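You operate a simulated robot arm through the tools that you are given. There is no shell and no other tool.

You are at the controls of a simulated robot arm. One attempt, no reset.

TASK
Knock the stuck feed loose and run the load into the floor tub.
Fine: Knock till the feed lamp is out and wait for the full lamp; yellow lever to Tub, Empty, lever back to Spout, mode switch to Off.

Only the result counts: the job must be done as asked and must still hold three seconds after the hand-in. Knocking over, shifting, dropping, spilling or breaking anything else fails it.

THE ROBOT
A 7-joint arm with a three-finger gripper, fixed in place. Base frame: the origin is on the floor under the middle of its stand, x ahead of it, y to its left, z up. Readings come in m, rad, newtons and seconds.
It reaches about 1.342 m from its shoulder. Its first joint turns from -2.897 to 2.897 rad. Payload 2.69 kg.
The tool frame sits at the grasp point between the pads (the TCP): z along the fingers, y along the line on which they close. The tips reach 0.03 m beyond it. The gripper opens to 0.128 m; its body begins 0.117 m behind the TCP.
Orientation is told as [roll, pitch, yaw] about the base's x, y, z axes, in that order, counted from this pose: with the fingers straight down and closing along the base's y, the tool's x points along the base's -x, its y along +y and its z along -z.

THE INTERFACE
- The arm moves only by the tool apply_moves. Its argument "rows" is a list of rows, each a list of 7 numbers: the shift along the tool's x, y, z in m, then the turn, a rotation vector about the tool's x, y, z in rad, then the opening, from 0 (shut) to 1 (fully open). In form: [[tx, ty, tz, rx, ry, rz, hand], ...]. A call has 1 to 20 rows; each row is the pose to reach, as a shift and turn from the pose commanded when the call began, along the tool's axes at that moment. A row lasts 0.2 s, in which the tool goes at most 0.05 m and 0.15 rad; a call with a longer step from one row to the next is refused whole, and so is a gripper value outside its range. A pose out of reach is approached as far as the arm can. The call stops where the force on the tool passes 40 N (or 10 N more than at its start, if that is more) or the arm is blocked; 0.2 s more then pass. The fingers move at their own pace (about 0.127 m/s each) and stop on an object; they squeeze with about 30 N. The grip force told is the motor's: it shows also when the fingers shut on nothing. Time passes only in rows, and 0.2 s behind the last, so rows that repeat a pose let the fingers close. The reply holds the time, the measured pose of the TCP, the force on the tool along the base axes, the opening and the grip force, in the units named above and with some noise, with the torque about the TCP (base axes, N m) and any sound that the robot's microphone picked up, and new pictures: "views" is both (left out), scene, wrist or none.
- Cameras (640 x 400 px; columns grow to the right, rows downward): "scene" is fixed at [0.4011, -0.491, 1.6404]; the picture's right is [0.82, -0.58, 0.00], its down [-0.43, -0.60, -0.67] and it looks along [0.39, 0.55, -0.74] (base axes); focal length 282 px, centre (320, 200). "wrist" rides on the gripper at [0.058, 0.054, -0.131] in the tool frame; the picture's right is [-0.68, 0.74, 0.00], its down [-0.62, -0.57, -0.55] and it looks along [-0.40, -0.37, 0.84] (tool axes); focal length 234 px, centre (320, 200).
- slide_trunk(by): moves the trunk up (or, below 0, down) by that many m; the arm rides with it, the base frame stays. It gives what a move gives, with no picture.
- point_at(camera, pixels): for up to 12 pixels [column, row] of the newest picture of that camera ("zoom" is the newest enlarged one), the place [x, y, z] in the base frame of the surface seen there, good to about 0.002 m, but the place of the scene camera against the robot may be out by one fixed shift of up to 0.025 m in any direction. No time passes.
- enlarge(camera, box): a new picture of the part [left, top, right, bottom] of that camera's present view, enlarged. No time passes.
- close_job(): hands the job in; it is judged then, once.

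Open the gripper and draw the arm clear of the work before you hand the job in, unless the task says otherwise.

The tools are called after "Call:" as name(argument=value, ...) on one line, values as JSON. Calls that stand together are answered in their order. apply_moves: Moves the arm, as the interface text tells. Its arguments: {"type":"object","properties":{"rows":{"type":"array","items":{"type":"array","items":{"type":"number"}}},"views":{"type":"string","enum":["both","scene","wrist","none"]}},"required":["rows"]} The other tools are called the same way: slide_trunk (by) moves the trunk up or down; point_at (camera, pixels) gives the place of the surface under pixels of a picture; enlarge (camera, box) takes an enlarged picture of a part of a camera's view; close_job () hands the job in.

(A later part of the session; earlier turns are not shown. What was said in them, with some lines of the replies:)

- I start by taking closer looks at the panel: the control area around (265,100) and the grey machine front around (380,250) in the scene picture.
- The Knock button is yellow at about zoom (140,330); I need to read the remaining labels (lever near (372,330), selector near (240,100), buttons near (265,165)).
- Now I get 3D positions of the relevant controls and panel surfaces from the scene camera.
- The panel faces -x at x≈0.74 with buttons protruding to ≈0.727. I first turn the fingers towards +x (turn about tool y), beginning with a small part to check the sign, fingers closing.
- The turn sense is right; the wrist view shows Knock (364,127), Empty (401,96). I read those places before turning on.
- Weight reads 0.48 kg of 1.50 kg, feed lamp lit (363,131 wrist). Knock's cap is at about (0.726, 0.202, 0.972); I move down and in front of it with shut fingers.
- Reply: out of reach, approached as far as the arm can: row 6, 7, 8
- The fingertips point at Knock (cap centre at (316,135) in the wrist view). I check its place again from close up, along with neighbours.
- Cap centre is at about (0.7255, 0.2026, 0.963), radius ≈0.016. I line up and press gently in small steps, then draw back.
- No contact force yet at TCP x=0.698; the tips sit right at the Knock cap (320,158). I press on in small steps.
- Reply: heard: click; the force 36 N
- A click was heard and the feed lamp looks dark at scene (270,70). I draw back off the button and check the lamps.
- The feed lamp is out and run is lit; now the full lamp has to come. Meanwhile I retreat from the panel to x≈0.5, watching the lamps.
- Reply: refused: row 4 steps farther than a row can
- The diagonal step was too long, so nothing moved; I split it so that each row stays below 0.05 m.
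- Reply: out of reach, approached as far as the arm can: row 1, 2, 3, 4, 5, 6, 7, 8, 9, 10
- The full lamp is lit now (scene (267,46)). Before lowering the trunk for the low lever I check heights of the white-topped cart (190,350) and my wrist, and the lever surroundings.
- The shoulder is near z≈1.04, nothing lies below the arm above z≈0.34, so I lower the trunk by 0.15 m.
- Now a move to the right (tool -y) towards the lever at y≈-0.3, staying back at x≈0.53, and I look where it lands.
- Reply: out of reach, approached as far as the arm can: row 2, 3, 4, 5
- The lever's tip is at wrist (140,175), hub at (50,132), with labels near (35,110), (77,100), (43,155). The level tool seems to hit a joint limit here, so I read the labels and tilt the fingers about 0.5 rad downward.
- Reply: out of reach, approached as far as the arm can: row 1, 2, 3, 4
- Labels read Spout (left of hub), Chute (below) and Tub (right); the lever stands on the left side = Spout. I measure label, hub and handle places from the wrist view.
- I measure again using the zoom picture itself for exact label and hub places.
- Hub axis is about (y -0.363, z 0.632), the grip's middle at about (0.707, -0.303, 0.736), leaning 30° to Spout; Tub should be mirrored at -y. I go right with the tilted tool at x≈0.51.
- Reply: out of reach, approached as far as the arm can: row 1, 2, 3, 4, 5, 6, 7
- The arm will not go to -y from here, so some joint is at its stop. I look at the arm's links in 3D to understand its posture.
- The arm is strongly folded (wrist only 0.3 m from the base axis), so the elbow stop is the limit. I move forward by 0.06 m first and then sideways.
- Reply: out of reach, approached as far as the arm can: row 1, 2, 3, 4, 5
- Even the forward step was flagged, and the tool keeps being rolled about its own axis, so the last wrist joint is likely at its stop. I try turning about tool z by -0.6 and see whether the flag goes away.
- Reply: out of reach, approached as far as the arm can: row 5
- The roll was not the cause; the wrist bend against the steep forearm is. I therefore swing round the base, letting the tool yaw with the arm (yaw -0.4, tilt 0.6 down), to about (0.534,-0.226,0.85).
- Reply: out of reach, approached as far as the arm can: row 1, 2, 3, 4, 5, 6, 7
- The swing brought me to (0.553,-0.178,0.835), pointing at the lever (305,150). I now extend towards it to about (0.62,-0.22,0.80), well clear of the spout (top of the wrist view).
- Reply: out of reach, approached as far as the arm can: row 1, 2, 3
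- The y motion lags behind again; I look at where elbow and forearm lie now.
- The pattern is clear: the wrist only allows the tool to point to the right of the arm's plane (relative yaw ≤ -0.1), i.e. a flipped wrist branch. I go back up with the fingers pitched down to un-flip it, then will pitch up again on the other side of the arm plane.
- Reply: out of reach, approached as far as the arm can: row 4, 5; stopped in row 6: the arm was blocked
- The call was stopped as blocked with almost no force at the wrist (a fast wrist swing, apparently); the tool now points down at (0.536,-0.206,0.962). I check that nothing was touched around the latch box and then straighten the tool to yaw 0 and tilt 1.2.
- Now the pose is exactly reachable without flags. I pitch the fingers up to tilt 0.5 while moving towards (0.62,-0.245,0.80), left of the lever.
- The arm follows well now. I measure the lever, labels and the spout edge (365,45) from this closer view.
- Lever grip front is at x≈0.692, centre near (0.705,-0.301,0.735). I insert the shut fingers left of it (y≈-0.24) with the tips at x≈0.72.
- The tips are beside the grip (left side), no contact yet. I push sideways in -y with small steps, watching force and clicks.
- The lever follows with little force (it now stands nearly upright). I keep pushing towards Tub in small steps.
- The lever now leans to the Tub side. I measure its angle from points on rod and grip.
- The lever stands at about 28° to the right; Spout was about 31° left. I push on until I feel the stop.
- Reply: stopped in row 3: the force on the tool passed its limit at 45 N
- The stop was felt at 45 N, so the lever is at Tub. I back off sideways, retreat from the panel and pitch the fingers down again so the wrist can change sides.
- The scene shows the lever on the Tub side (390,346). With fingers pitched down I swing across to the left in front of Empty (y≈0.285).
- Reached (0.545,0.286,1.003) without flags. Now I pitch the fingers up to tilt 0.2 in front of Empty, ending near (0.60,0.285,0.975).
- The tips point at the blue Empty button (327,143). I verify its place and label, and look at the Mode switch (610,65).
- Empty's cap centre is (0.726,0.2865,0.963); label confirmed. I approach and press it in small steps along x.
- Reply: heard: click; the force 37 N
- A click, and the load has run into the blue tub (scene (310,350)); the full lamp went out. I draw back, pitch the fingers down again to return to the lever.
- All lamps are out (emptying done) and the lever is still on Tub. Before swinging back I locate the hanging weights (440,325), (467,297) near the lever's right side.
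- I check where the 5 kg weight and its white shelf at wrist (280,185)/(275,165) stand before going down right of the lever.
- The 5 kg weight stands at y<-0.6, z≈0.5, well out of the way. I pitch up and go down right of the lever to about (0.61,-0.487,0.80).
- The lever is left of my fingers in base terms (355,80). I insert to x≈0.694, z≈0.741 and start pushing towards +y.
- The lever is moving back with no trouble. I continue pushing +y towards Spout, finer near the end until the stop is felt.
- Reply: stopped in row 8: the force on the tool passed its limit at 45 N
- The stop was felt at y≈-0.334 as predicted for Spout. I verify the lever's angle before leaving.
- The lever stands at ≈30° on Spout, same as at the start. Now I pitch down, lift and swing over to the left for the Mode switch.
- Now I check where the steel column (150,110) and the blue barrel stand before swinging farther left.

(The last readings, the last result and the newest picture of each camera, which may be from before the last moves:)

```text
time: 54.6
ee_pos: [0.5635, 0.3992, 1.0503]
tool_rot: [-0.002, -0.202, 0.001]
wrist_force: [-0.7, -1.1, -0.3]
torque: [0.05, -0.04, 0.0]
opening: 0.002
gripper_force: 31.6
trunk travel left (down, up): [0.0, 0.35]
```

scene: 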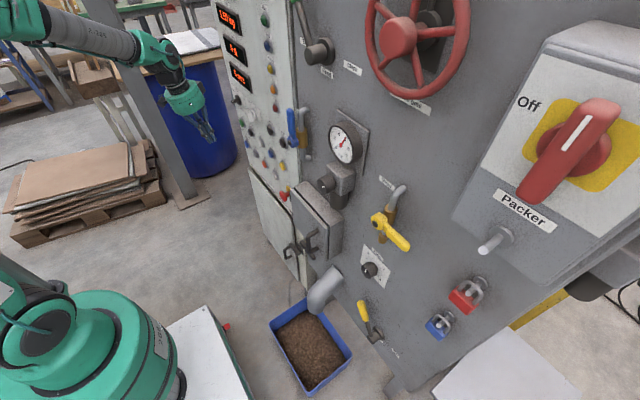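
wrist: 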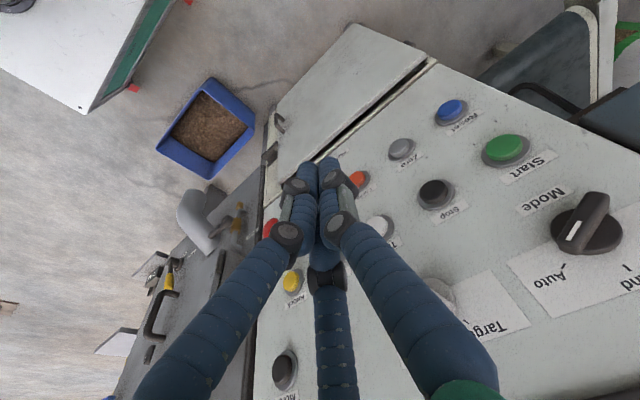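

The Mode switch is visible at wrist (585,225). I enlarge it to read its present position.

Call:
enlarge(camera="wrist", box=[500, 170, 640, 310])

Call:
point_at(camera="wrist", pixels=[[575, 232], [590, 215], [600, 200], [585, 225], [615, 230], [556, 268], [622, 270], [630, 240]])

```text
2.86 times, centred on (570, 240) of wrist
```

zoom: 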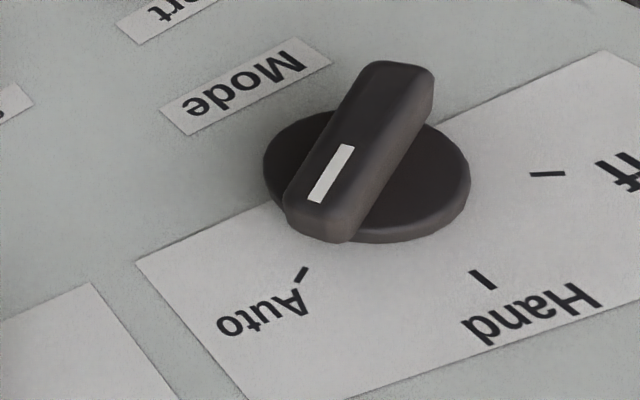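

```text
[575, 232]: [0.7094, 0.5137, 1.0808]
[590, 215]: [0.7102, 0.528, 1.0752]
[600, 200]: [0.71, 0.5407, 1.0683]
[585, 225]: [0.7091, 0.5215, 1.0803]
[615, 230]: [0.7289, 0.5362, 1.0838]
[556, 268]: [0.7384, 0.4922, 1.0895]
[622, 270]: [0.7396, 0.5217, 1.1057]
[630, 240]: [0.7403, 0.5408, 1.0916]
```

The pointer stands at Auto; positions are Off – Hand – Auto. I measure ticks and the bar of the knob in this zoom picture.

Call:
point_at(camera="zoom", pixels=[[303, 273], [482, 280], [547, 174], [340, 155], [320, 195], [395, 75], [310, 205], [355, 145], [380, 100], [440, 190], [285, 150], [625, 175]])

```text
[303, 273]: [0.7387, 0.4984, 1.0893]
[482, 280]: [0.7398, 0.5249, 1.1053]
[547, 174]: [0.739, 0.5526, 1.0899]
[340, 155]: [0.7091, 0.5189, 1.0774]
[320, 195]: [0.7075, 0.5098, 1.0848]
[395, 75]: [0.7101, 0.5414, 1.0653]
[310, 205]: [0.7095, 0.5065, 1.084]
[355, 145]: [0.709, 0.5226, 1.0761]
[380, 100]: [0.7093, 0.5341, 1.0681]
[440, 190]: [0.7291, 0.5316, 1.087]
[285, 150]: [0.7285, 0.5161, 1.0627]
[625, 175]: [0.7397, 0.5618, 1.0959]
```

Mode knob: centre ≈(y 0.525, z 1.0743), Auto at 60° right, Hand up, Off at 60° left; bar front at x≈0.709, disk at 0.729. I plan to push the pointer end round with shut fingertips, so I pitch up to tilt 0.15 in front, right-below of the knob.

Call:
apply_moves(rows=[[-0.0063, 0.0105, 0.0006, 0, -0.1356, 0, 0], [-0.0126, 0.021, 0.0012, 0, -0.2711, 0, 0], [-0.0189, 0.0315, 0.0018, 0, -0.4067, 0, 0], [-0.0252, 0.042, 0.0024, 0, -0.5422, 0, 0], [-0.0314, 0.0524, 0.003, 0, -0.6778, 0, 0], [-0.0377, 0.0629, 0.0036, 0, -0.8133, 0, 0], [-0.044, 0.0734, 0.0042, 0, -0.9489, 0, 0], [-0.0503, 0.0839, 0.0048, 0, -1.0844, 0, 0], [-0.0566, 0.0944, 0.0054, 0, -1.22, 0, 0]])

```text
time: 56.6
ee_pos: [0.6177, 0.496, 1.0554]
tool_rot: [-0.003, -1.424, 0.005]
wrist_force: [-0.5, -0.9, 0.9]
torque: [0.01, 0.09, 0.02]
opening: 0.0024
gripper_force: 31.8
trunk travel left (down, up): [0.0, 0.35]
```

scene: 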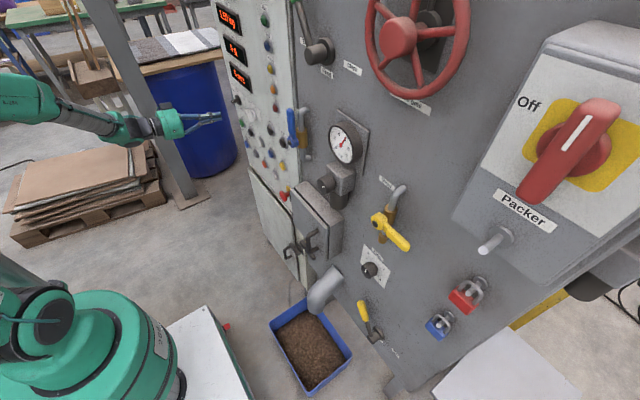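
wrist: 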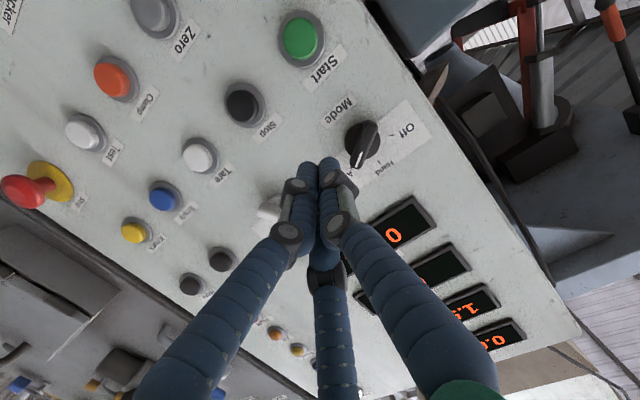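

The knob is at wrist (362,143). I re-measure knob centre and bar from here.

Call:
enlarge(camera="wrist", box=[300, 90, 428, 170])

```text
5.00 times, centred on (364, 130) of wrist
```

zoom: 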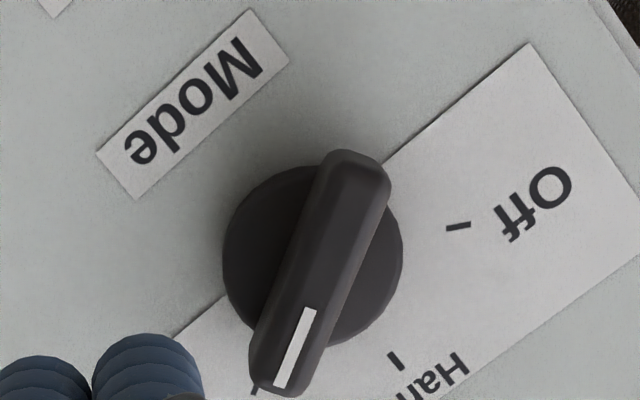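

Call:
point_at(camera="zoom", pixels=[[320, 275], [345, 175], [275, 375], [295, 345], [255, 350], [325, 345], [305, 240], [365, 250], [245, 235], [385, 280], [458, 227], [395, 360]])

```text
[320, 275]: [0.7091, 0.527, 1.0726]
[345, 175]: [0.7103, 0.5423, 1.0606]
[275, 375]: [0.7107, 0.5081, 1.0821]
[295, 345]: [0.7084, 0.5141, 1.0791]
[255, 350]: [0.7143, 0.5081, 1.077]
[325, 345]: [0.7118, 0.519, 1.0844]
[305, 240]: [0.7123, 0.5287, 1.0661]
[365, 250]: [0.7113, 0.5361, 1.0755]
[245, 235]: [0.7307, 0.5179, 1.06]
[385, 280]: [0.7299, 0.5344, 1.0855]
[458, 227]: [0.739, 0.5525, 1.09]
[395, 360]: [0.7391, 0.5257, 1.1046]
```

Bar is ≈0.013 wide, centre ≈(0.5255,1.073). I insert the tips right-below the pointer end (tip ≈(0.722,0.495,1.050)) without touching it yet.

Call:
apply_moves(rows=[[-0.004, -0.001, 0.03, 0, 0, 0, 0], [-0.008, -0.001, 0.06, 0, 0, 0, 0], [-0.01, -0.001, 0.0757, 0, 0, 0, 0]])

Call:
enlarge(camera="wrist", box=[260, 80, 420, 180])

```text
time: 57.4
ee_pos: [0.6965, 0.4936, 1.0549]
tool_rot: [-0.014, -1.421, 0.014]
wrist_force: [-0.4, -0.5, -0.2]
torque: [-0.01, 0.01, 0.01]
opening: 0.002
gripper_force: 31.8
trunk travel left (down, up): [0.0, 0.35]
```

scene: 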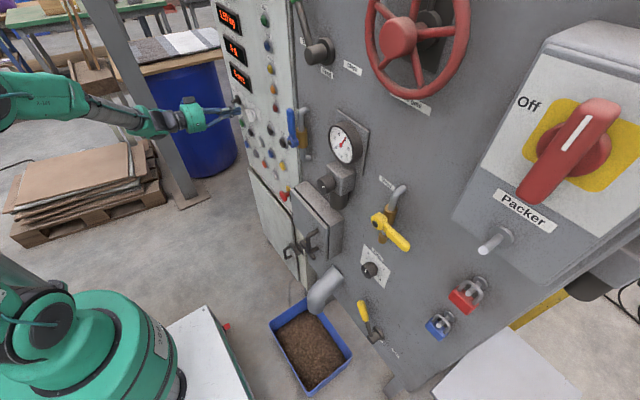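
wrist: 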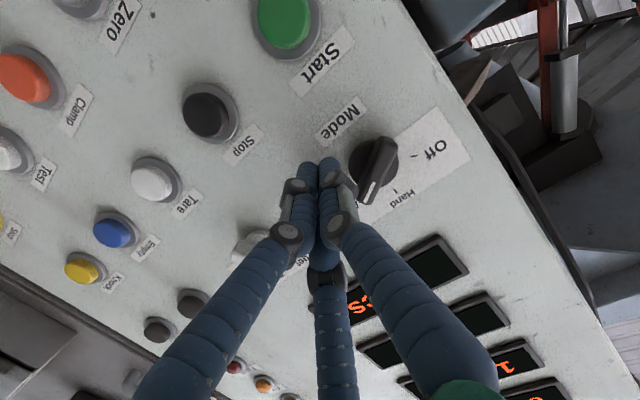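

```text
4.00 times, centred on (340, 130) of wrist
```

zoom: 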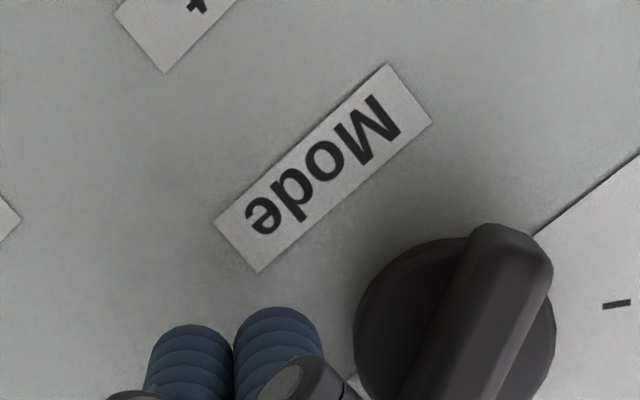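

The tips sit right of the bar (zoom (280,330)). I now push along the arc, first part up to about -15° from vertical, and look.

Call:
apply_moves(rows=[[-0.0056, 0.0042, -0.0008, 0, 0, 0, 0], [-0.0113, 0.0084, -0.0017, 0, 0, 0, 0], [-0.0145, 0.0074, -0.0021, 0, 0, 0, 0], [-0.0177, 0.0064, -0.0026, 0, 0, 0, 0], [-0.021, 0.0063, -0.0031, 0, 0, 0, 0], [-0.0243, 0.0062, -0.0036, 0, 0, 0, 0], [-0.0276, 0.007, -0.0041, 0, 0, 0, 0], [-0.0309, 0.0077, -0.0046, 0, 0, 0, 0]])

Call:
enlarge(camera="wrist", box=[280, 80, 440, 220])

```text
time: 59.2
ee_pos: [0.6956, 0.5019, 1.086]
tool_rot: [-0.004, -1.424, 0.007]
wrist_force: [-0.1, -0.8, -0.7]
torque: [-0.01, 0.03, -0.04]
opening: 0.002
gripper_force: 30.9
trunk travel left (down, up): [0.0, 0.35]
```

scene: 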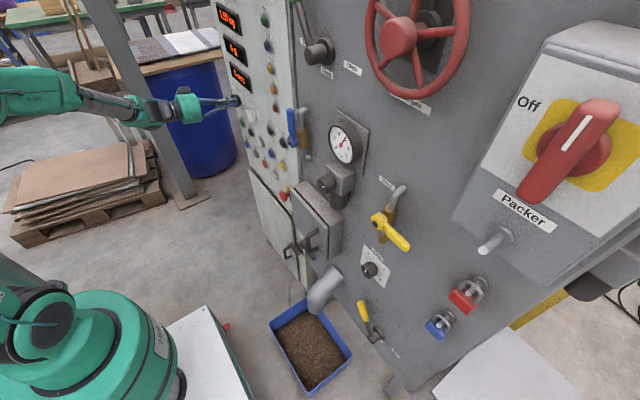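
wrist: 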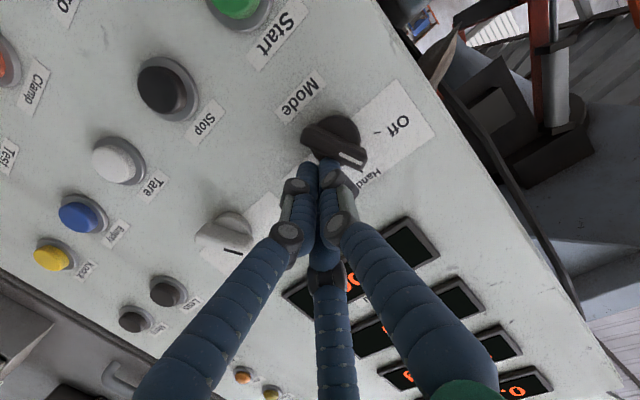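

```text
2.86 times, centred on (360, 150) of wrist
```

zoom: 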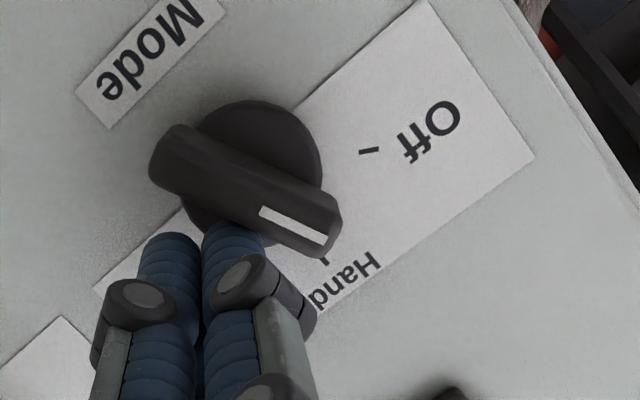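

The knob turned with the fingers and points near Hand. I continue the arc towards Off.

Call:
apply_moves(rows=[[-0.0029, 0.0016, -0.0004, 0, 0, 0, 0], [-0.0058, 0.0032, -0.0009, 0, 0, 0, 0], [-0.0083, 0.0055, -0.0012, 0, 0, 0, 0], [-0.0107, 0.0078, -0.0016, 0, 0, 0, 0], [-0.0125, 0.0106, -0.0019, 0, 0, 0, 0], [-0.0142, 0.0135, -0.0021, 0, 0, 0, 0], [-0.0152, 0.0167, -0.0023, 0, 0, 0, 0], [-0.0161, 0.02, -0.0024, 0, 0, 0, 0]])

Call:
enlarge(camera="wrist", box=[260, 80, 420, 220])

```text
time: 61.0
ee_pos: [0.6955, 0.5228, 1.1037]
tool_rot: [-0.015, -1.422, 0.011]
wrist_force: [0.9, 0.2, -0.4]
torque: [0.0, -0.01, 0.0]
opening: 0.0021
gripper_force: 31.4
trunk travel left (down, up): [0.0, 0.35]
```

scene: 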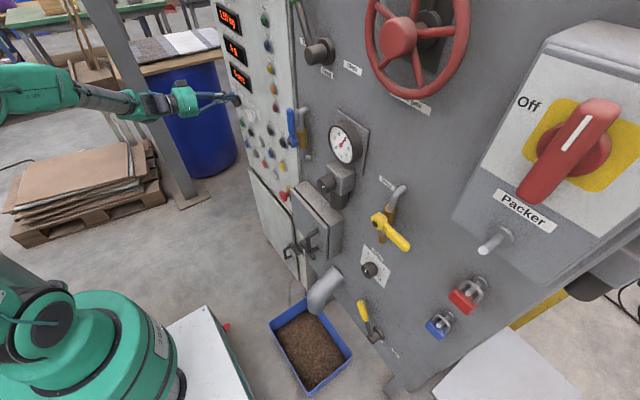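
wrist: 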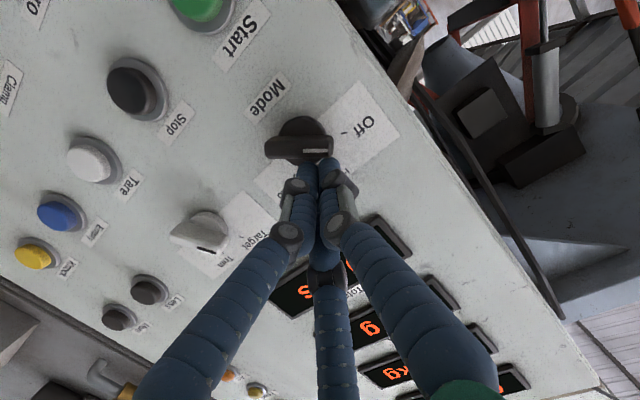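

```text
2.86 times, centred on (340, 150) of wrist
```

zoom: 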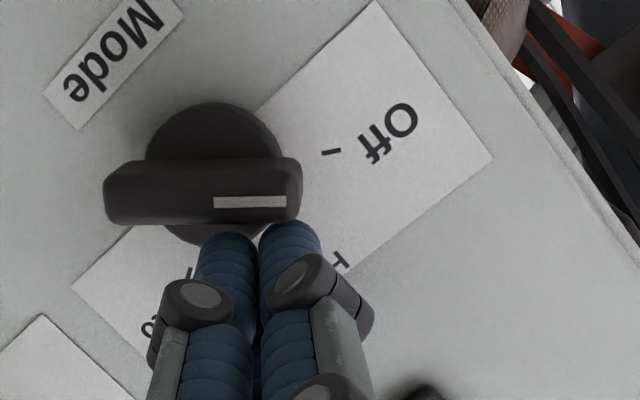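

The bar has turned further; I measure its ends to get the angle.

Call:
point_at(camera="zoom", pixels=[[125, 190], [160, 190], [205, 192], [250, 193], [280, 190], [331, 152]])

```text
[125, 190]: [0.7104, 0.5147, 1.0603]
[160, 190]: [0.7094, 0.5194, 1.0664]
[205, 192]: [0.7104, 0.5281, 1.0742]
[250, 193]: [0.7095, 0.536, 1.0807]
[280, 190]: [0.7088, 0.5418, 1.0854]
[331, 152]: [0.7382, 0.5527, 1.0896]
```

The bar is at ≈47°; Off is at 60°. I push the last bit, ending with a slight push downward along the arc.

Call:
apply_moves(rows=[[-0.0003, 0.0031, 0, 0, 0, 0, 0], [-0.0003, 0.0067, 0, 0, 0, 0, 0], [0.0007, 0.0074, 0.0001, 0, 0, 0, 0]])

Call:
enlarge(camera="wrist", box=[250, 70, 410, 210])

```text
time: 61.8
ee_pos: [0.6947, 0.53, 1.1039]
tool_rot: [0.0, -1.423, 0.002]
wrist_force: [2.7, -1.6, 5.3]
torque: [0.01, -0.17, -0.1]
opening: 0.0059
gripper_force: 32.0
trunk travel left (down, up): [0.0, 0.35]
```

scene: 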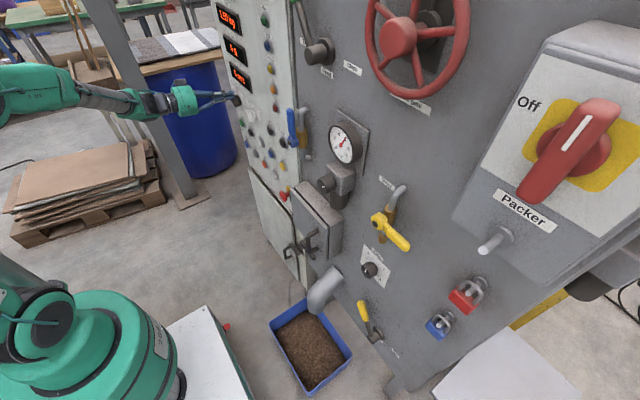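
wrist: 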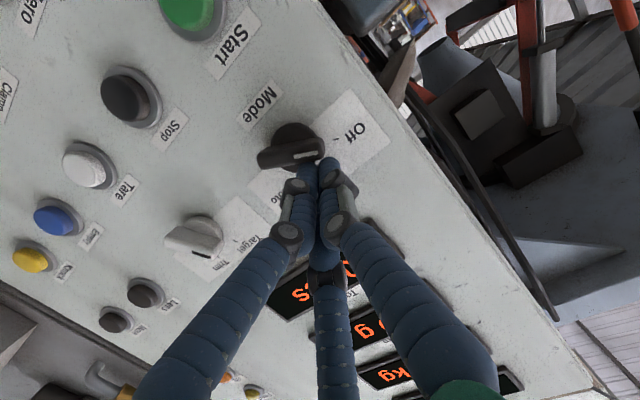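

```text
2.86 times, centred on (330, 140) of wrist
```

zoom: 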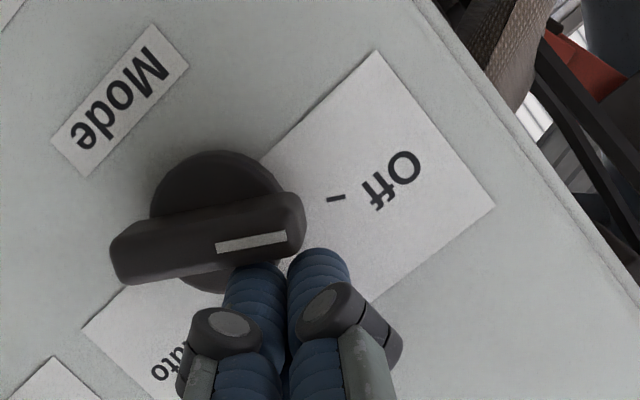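

Call:
point_at(camera="zoom", pixels=[[125, 255], [165, 248], [210, 240], [250, 235], [285, 225], [335, 198]])

```text
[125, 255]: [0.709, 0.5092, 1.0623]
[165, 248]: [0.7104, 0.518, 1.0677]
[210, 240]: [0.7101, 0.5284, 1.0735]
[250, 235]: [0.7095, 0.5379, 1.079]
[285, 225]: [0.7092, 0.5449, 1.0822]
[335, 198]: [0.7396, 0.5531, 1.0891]
```

The bar is at ≈61°, right at Off, with a reaction force appearing. I push a touch more to be sure it sits at its stop.

Call:
apply_moves(rows=[[0.0015, 0.0008, 0.0002, 0, 0, 0, 0], [0.003, 0.0016, 0.0004, 0, 0, 0, 0]])

Call:
enlarge(camera="wrist", box=[250, 70, 410, 210])

```text
time: 62.4
ee_pos: [0.6957, 0.5315, 1.1035]
tool_rot: [0.017, -1.427, -0.018]
wrist_force: [9.0, -17.3, 23.7]
torque: [-0.17, -0.7, -0.52]
opening: 0.0062
gripper_force: 31.4
trunk travel left (down, up): [0.0, 0.35]
```

scene: 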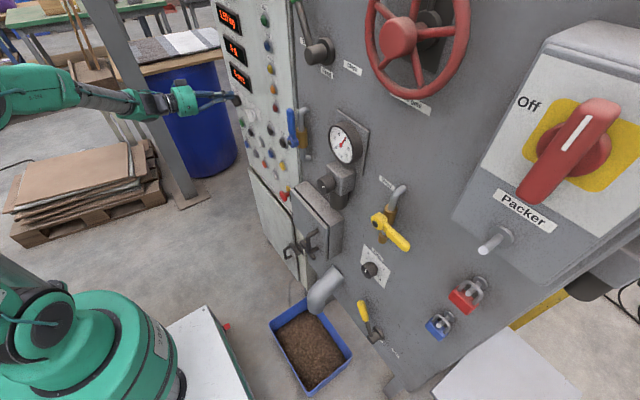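
wrist: 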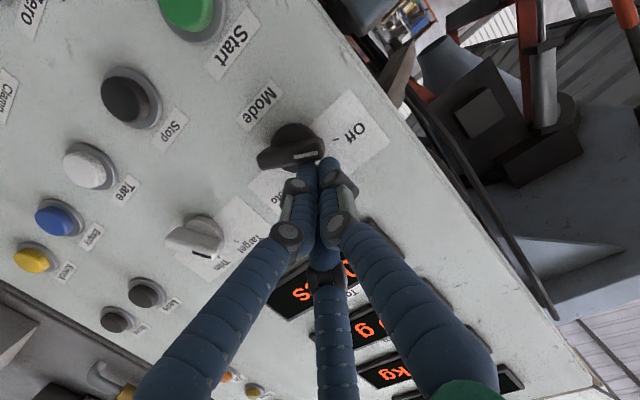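

```text
2.86 times, centred on (330, 140) of wrist
```

zoom: 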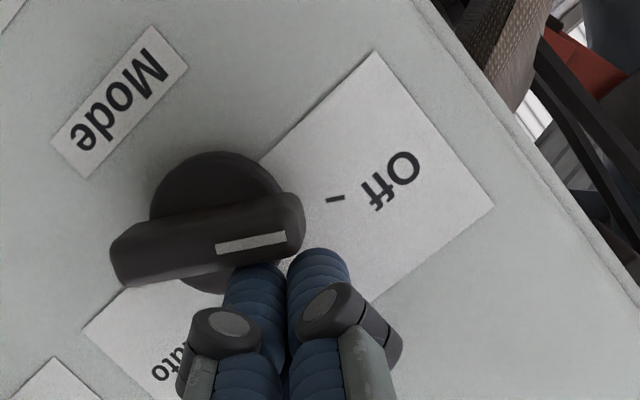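

The knob sits firmly at its stop on Off. I lift off the bar first (away from the push side), then draw back from the panel.

Call:
apply_moves(rows=[[-0.005, -0.003, 0, 0, 0, 0, 0], [-0.0104, -0.006, -0.003, 0, 0, 0, 0], [-0.0104, -0.006, -0.045, 0, 0, 0, 0], [-0.0104, -0.006, -0.09, 0, 0, 0, 0], [-0.0104, -0.006, -0.13, 0, 0, 0, 0]])

Call:
enlarge(camera="wrist", box=[260, 90, 420, 190])

Call:
enlarge(camera="scene", box=[200, 0, 296, 100])

Call:
enlarge(camera="scene", box=[260, 250, 420, 390])

```text
time: 63.6
ee_pos: [0.568, 0.5279, 1.1294]
tool_rot: [-0.01, -1.423, 0.012]
wrist_force: [1.5, 0.4, -0.5]
torque: [0.02, -0.04, -0.02]
opening: 0.0025
gripper_force: 31.5
trunk travel left (down, up): [0.0, 0.35]
```

scene: 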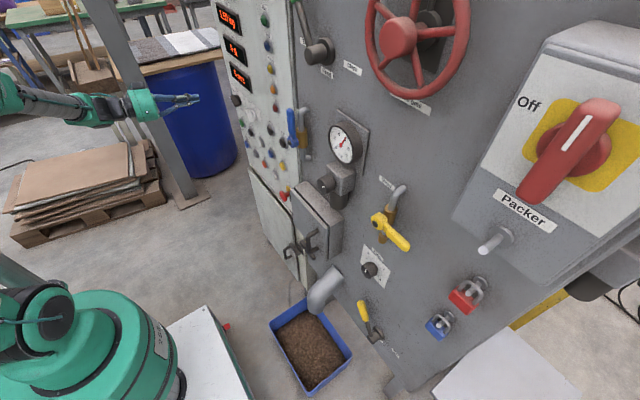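
wrist: 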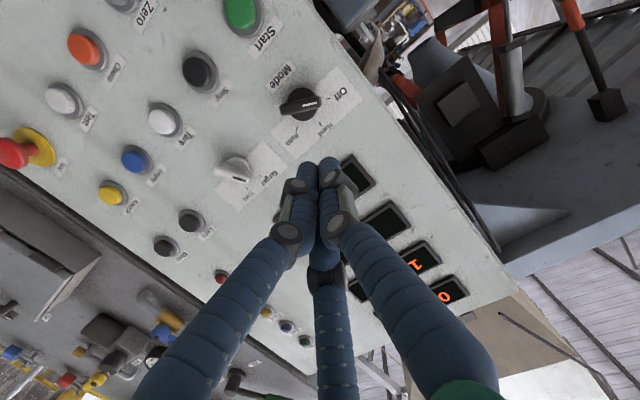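

```text
4.00 times, centred on (340, 140) of wrist
```

zoom: 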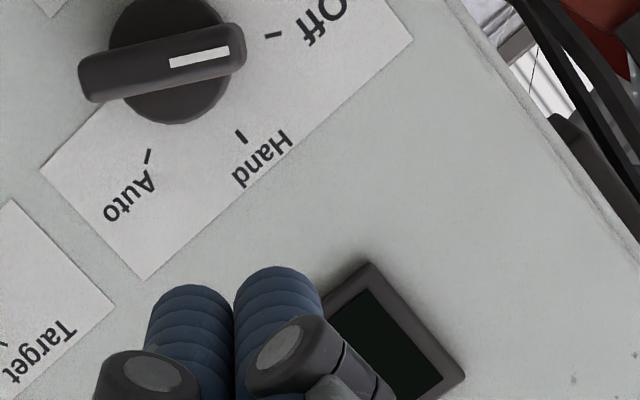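

```text
4.00 times, centred on (248, 50) of scene
```

zoom: 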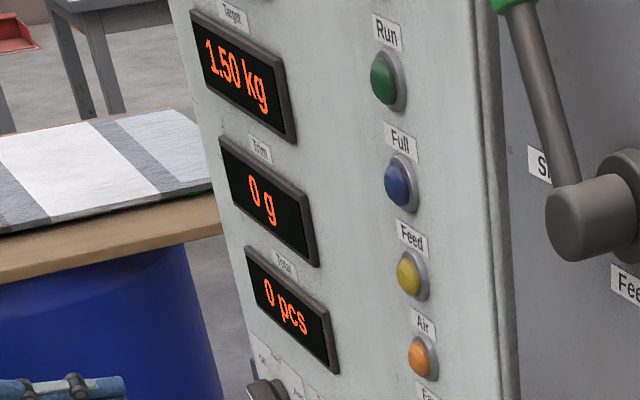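

```text
2.86 times, centred on (340, 320) of scene
```

zoom: 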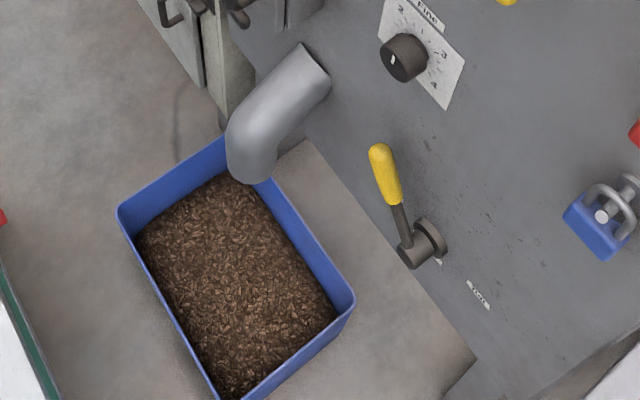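

Mode shows Off, the lever is on Spout, the tub holds the load and all lamps are out. I retreat further and open the gripper, well clear of the panel.

Call:
apply_moves(rows=[[0, 0, -0.04, 0, 0, 0, 0], [0, 0, -0.08, 0, 0, 0, 0], [0, 0, -0.12, 0, 0, 0, 0.3], [0, 0, -0.12, 0, 0, 0, 0.7], [0, 0, -0.12, 0, 0, 0, 1], [0, 0, -0.12, 0, 0, 0, 1], [0, 0, -0.12, 0, 0, 0, 1]])

Call:
enlarge(camera="scene", box=[200, 0, 360, 100])

Call:
enlarge(camera="wrist", box=[220, 50, 480, 220])

```text
time: 65.2
ee_pos: [0.4475, 0.5272, 1.1492]
tool_rot: [-0.011, -1.421, 0.011]
wrist_force: [-0.4, 0.7, -0.8]
torque: [0.01, 0.03, 0.0]
opening: 0.1277
gripper_force: 0.0
trunk travel left (down, up): [0.0, 0.35]
```

scene: 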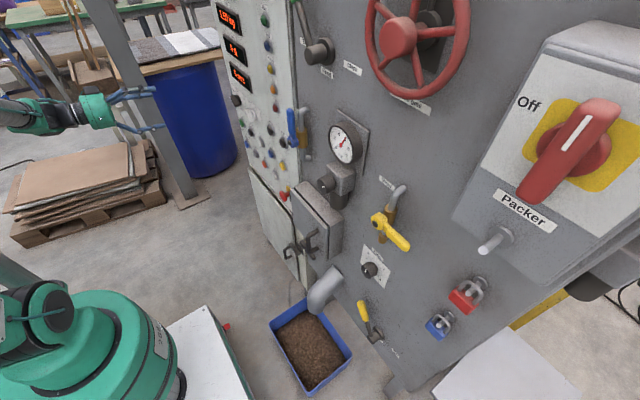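
wrist: 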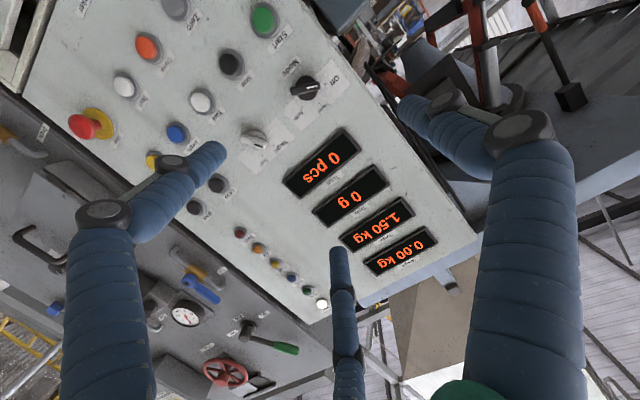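

```text
4.00 times, centred on (280, 50) of scene
```

zoom: 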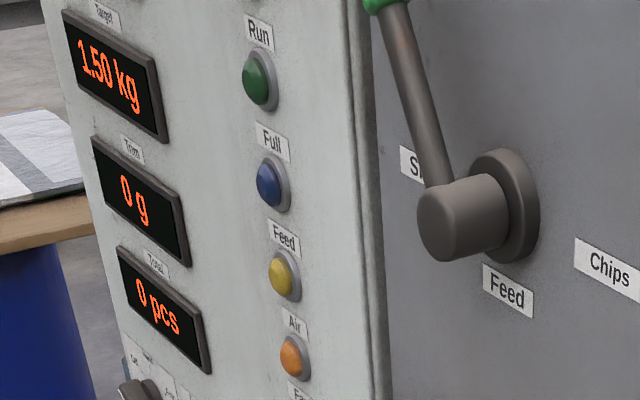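

```text
2.35 times, centred on (350, 135) of wrist
```

zoom: 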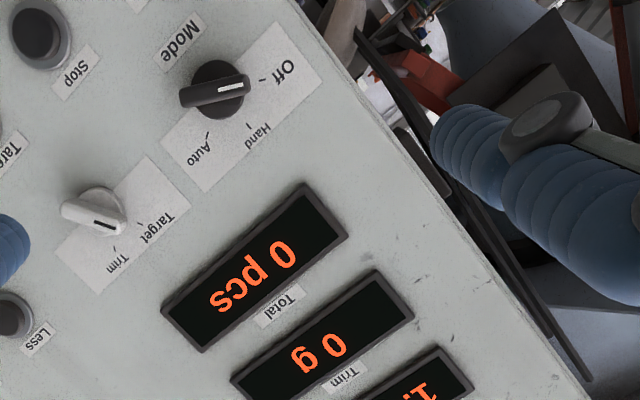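

The weight display reads 0.00 kg, Mode is at Off, the lever at Spout, the load in the tub, the gripper is open and clear. I hand the job in.

Call:
close_job()

```text
The job is handed in.
```

The job is done and handed in; I haven't been shown a verdict from the check.

- **Feed:** One press of Knock put the feed lamp out, and the full lamp came on a couple of seconds later.
- **Load:** I set the yellow lever to Tub and pressed Empty. The load ran into the blue floor tub, and the weight display now reads 0.00 kg.
- **Reset:** The lever is back against its stop at Spout, and the mode switch is against its stop at Off. All lamps on the panel were out when I last looked.
- **Arm:** The gripper is open and drawn back from the panel.

Early on, one move stopped with "arm blocked" while the wrist was turning in open space. The wrist force stayed near zero, and the pictures afterwards showed nothing shifted.
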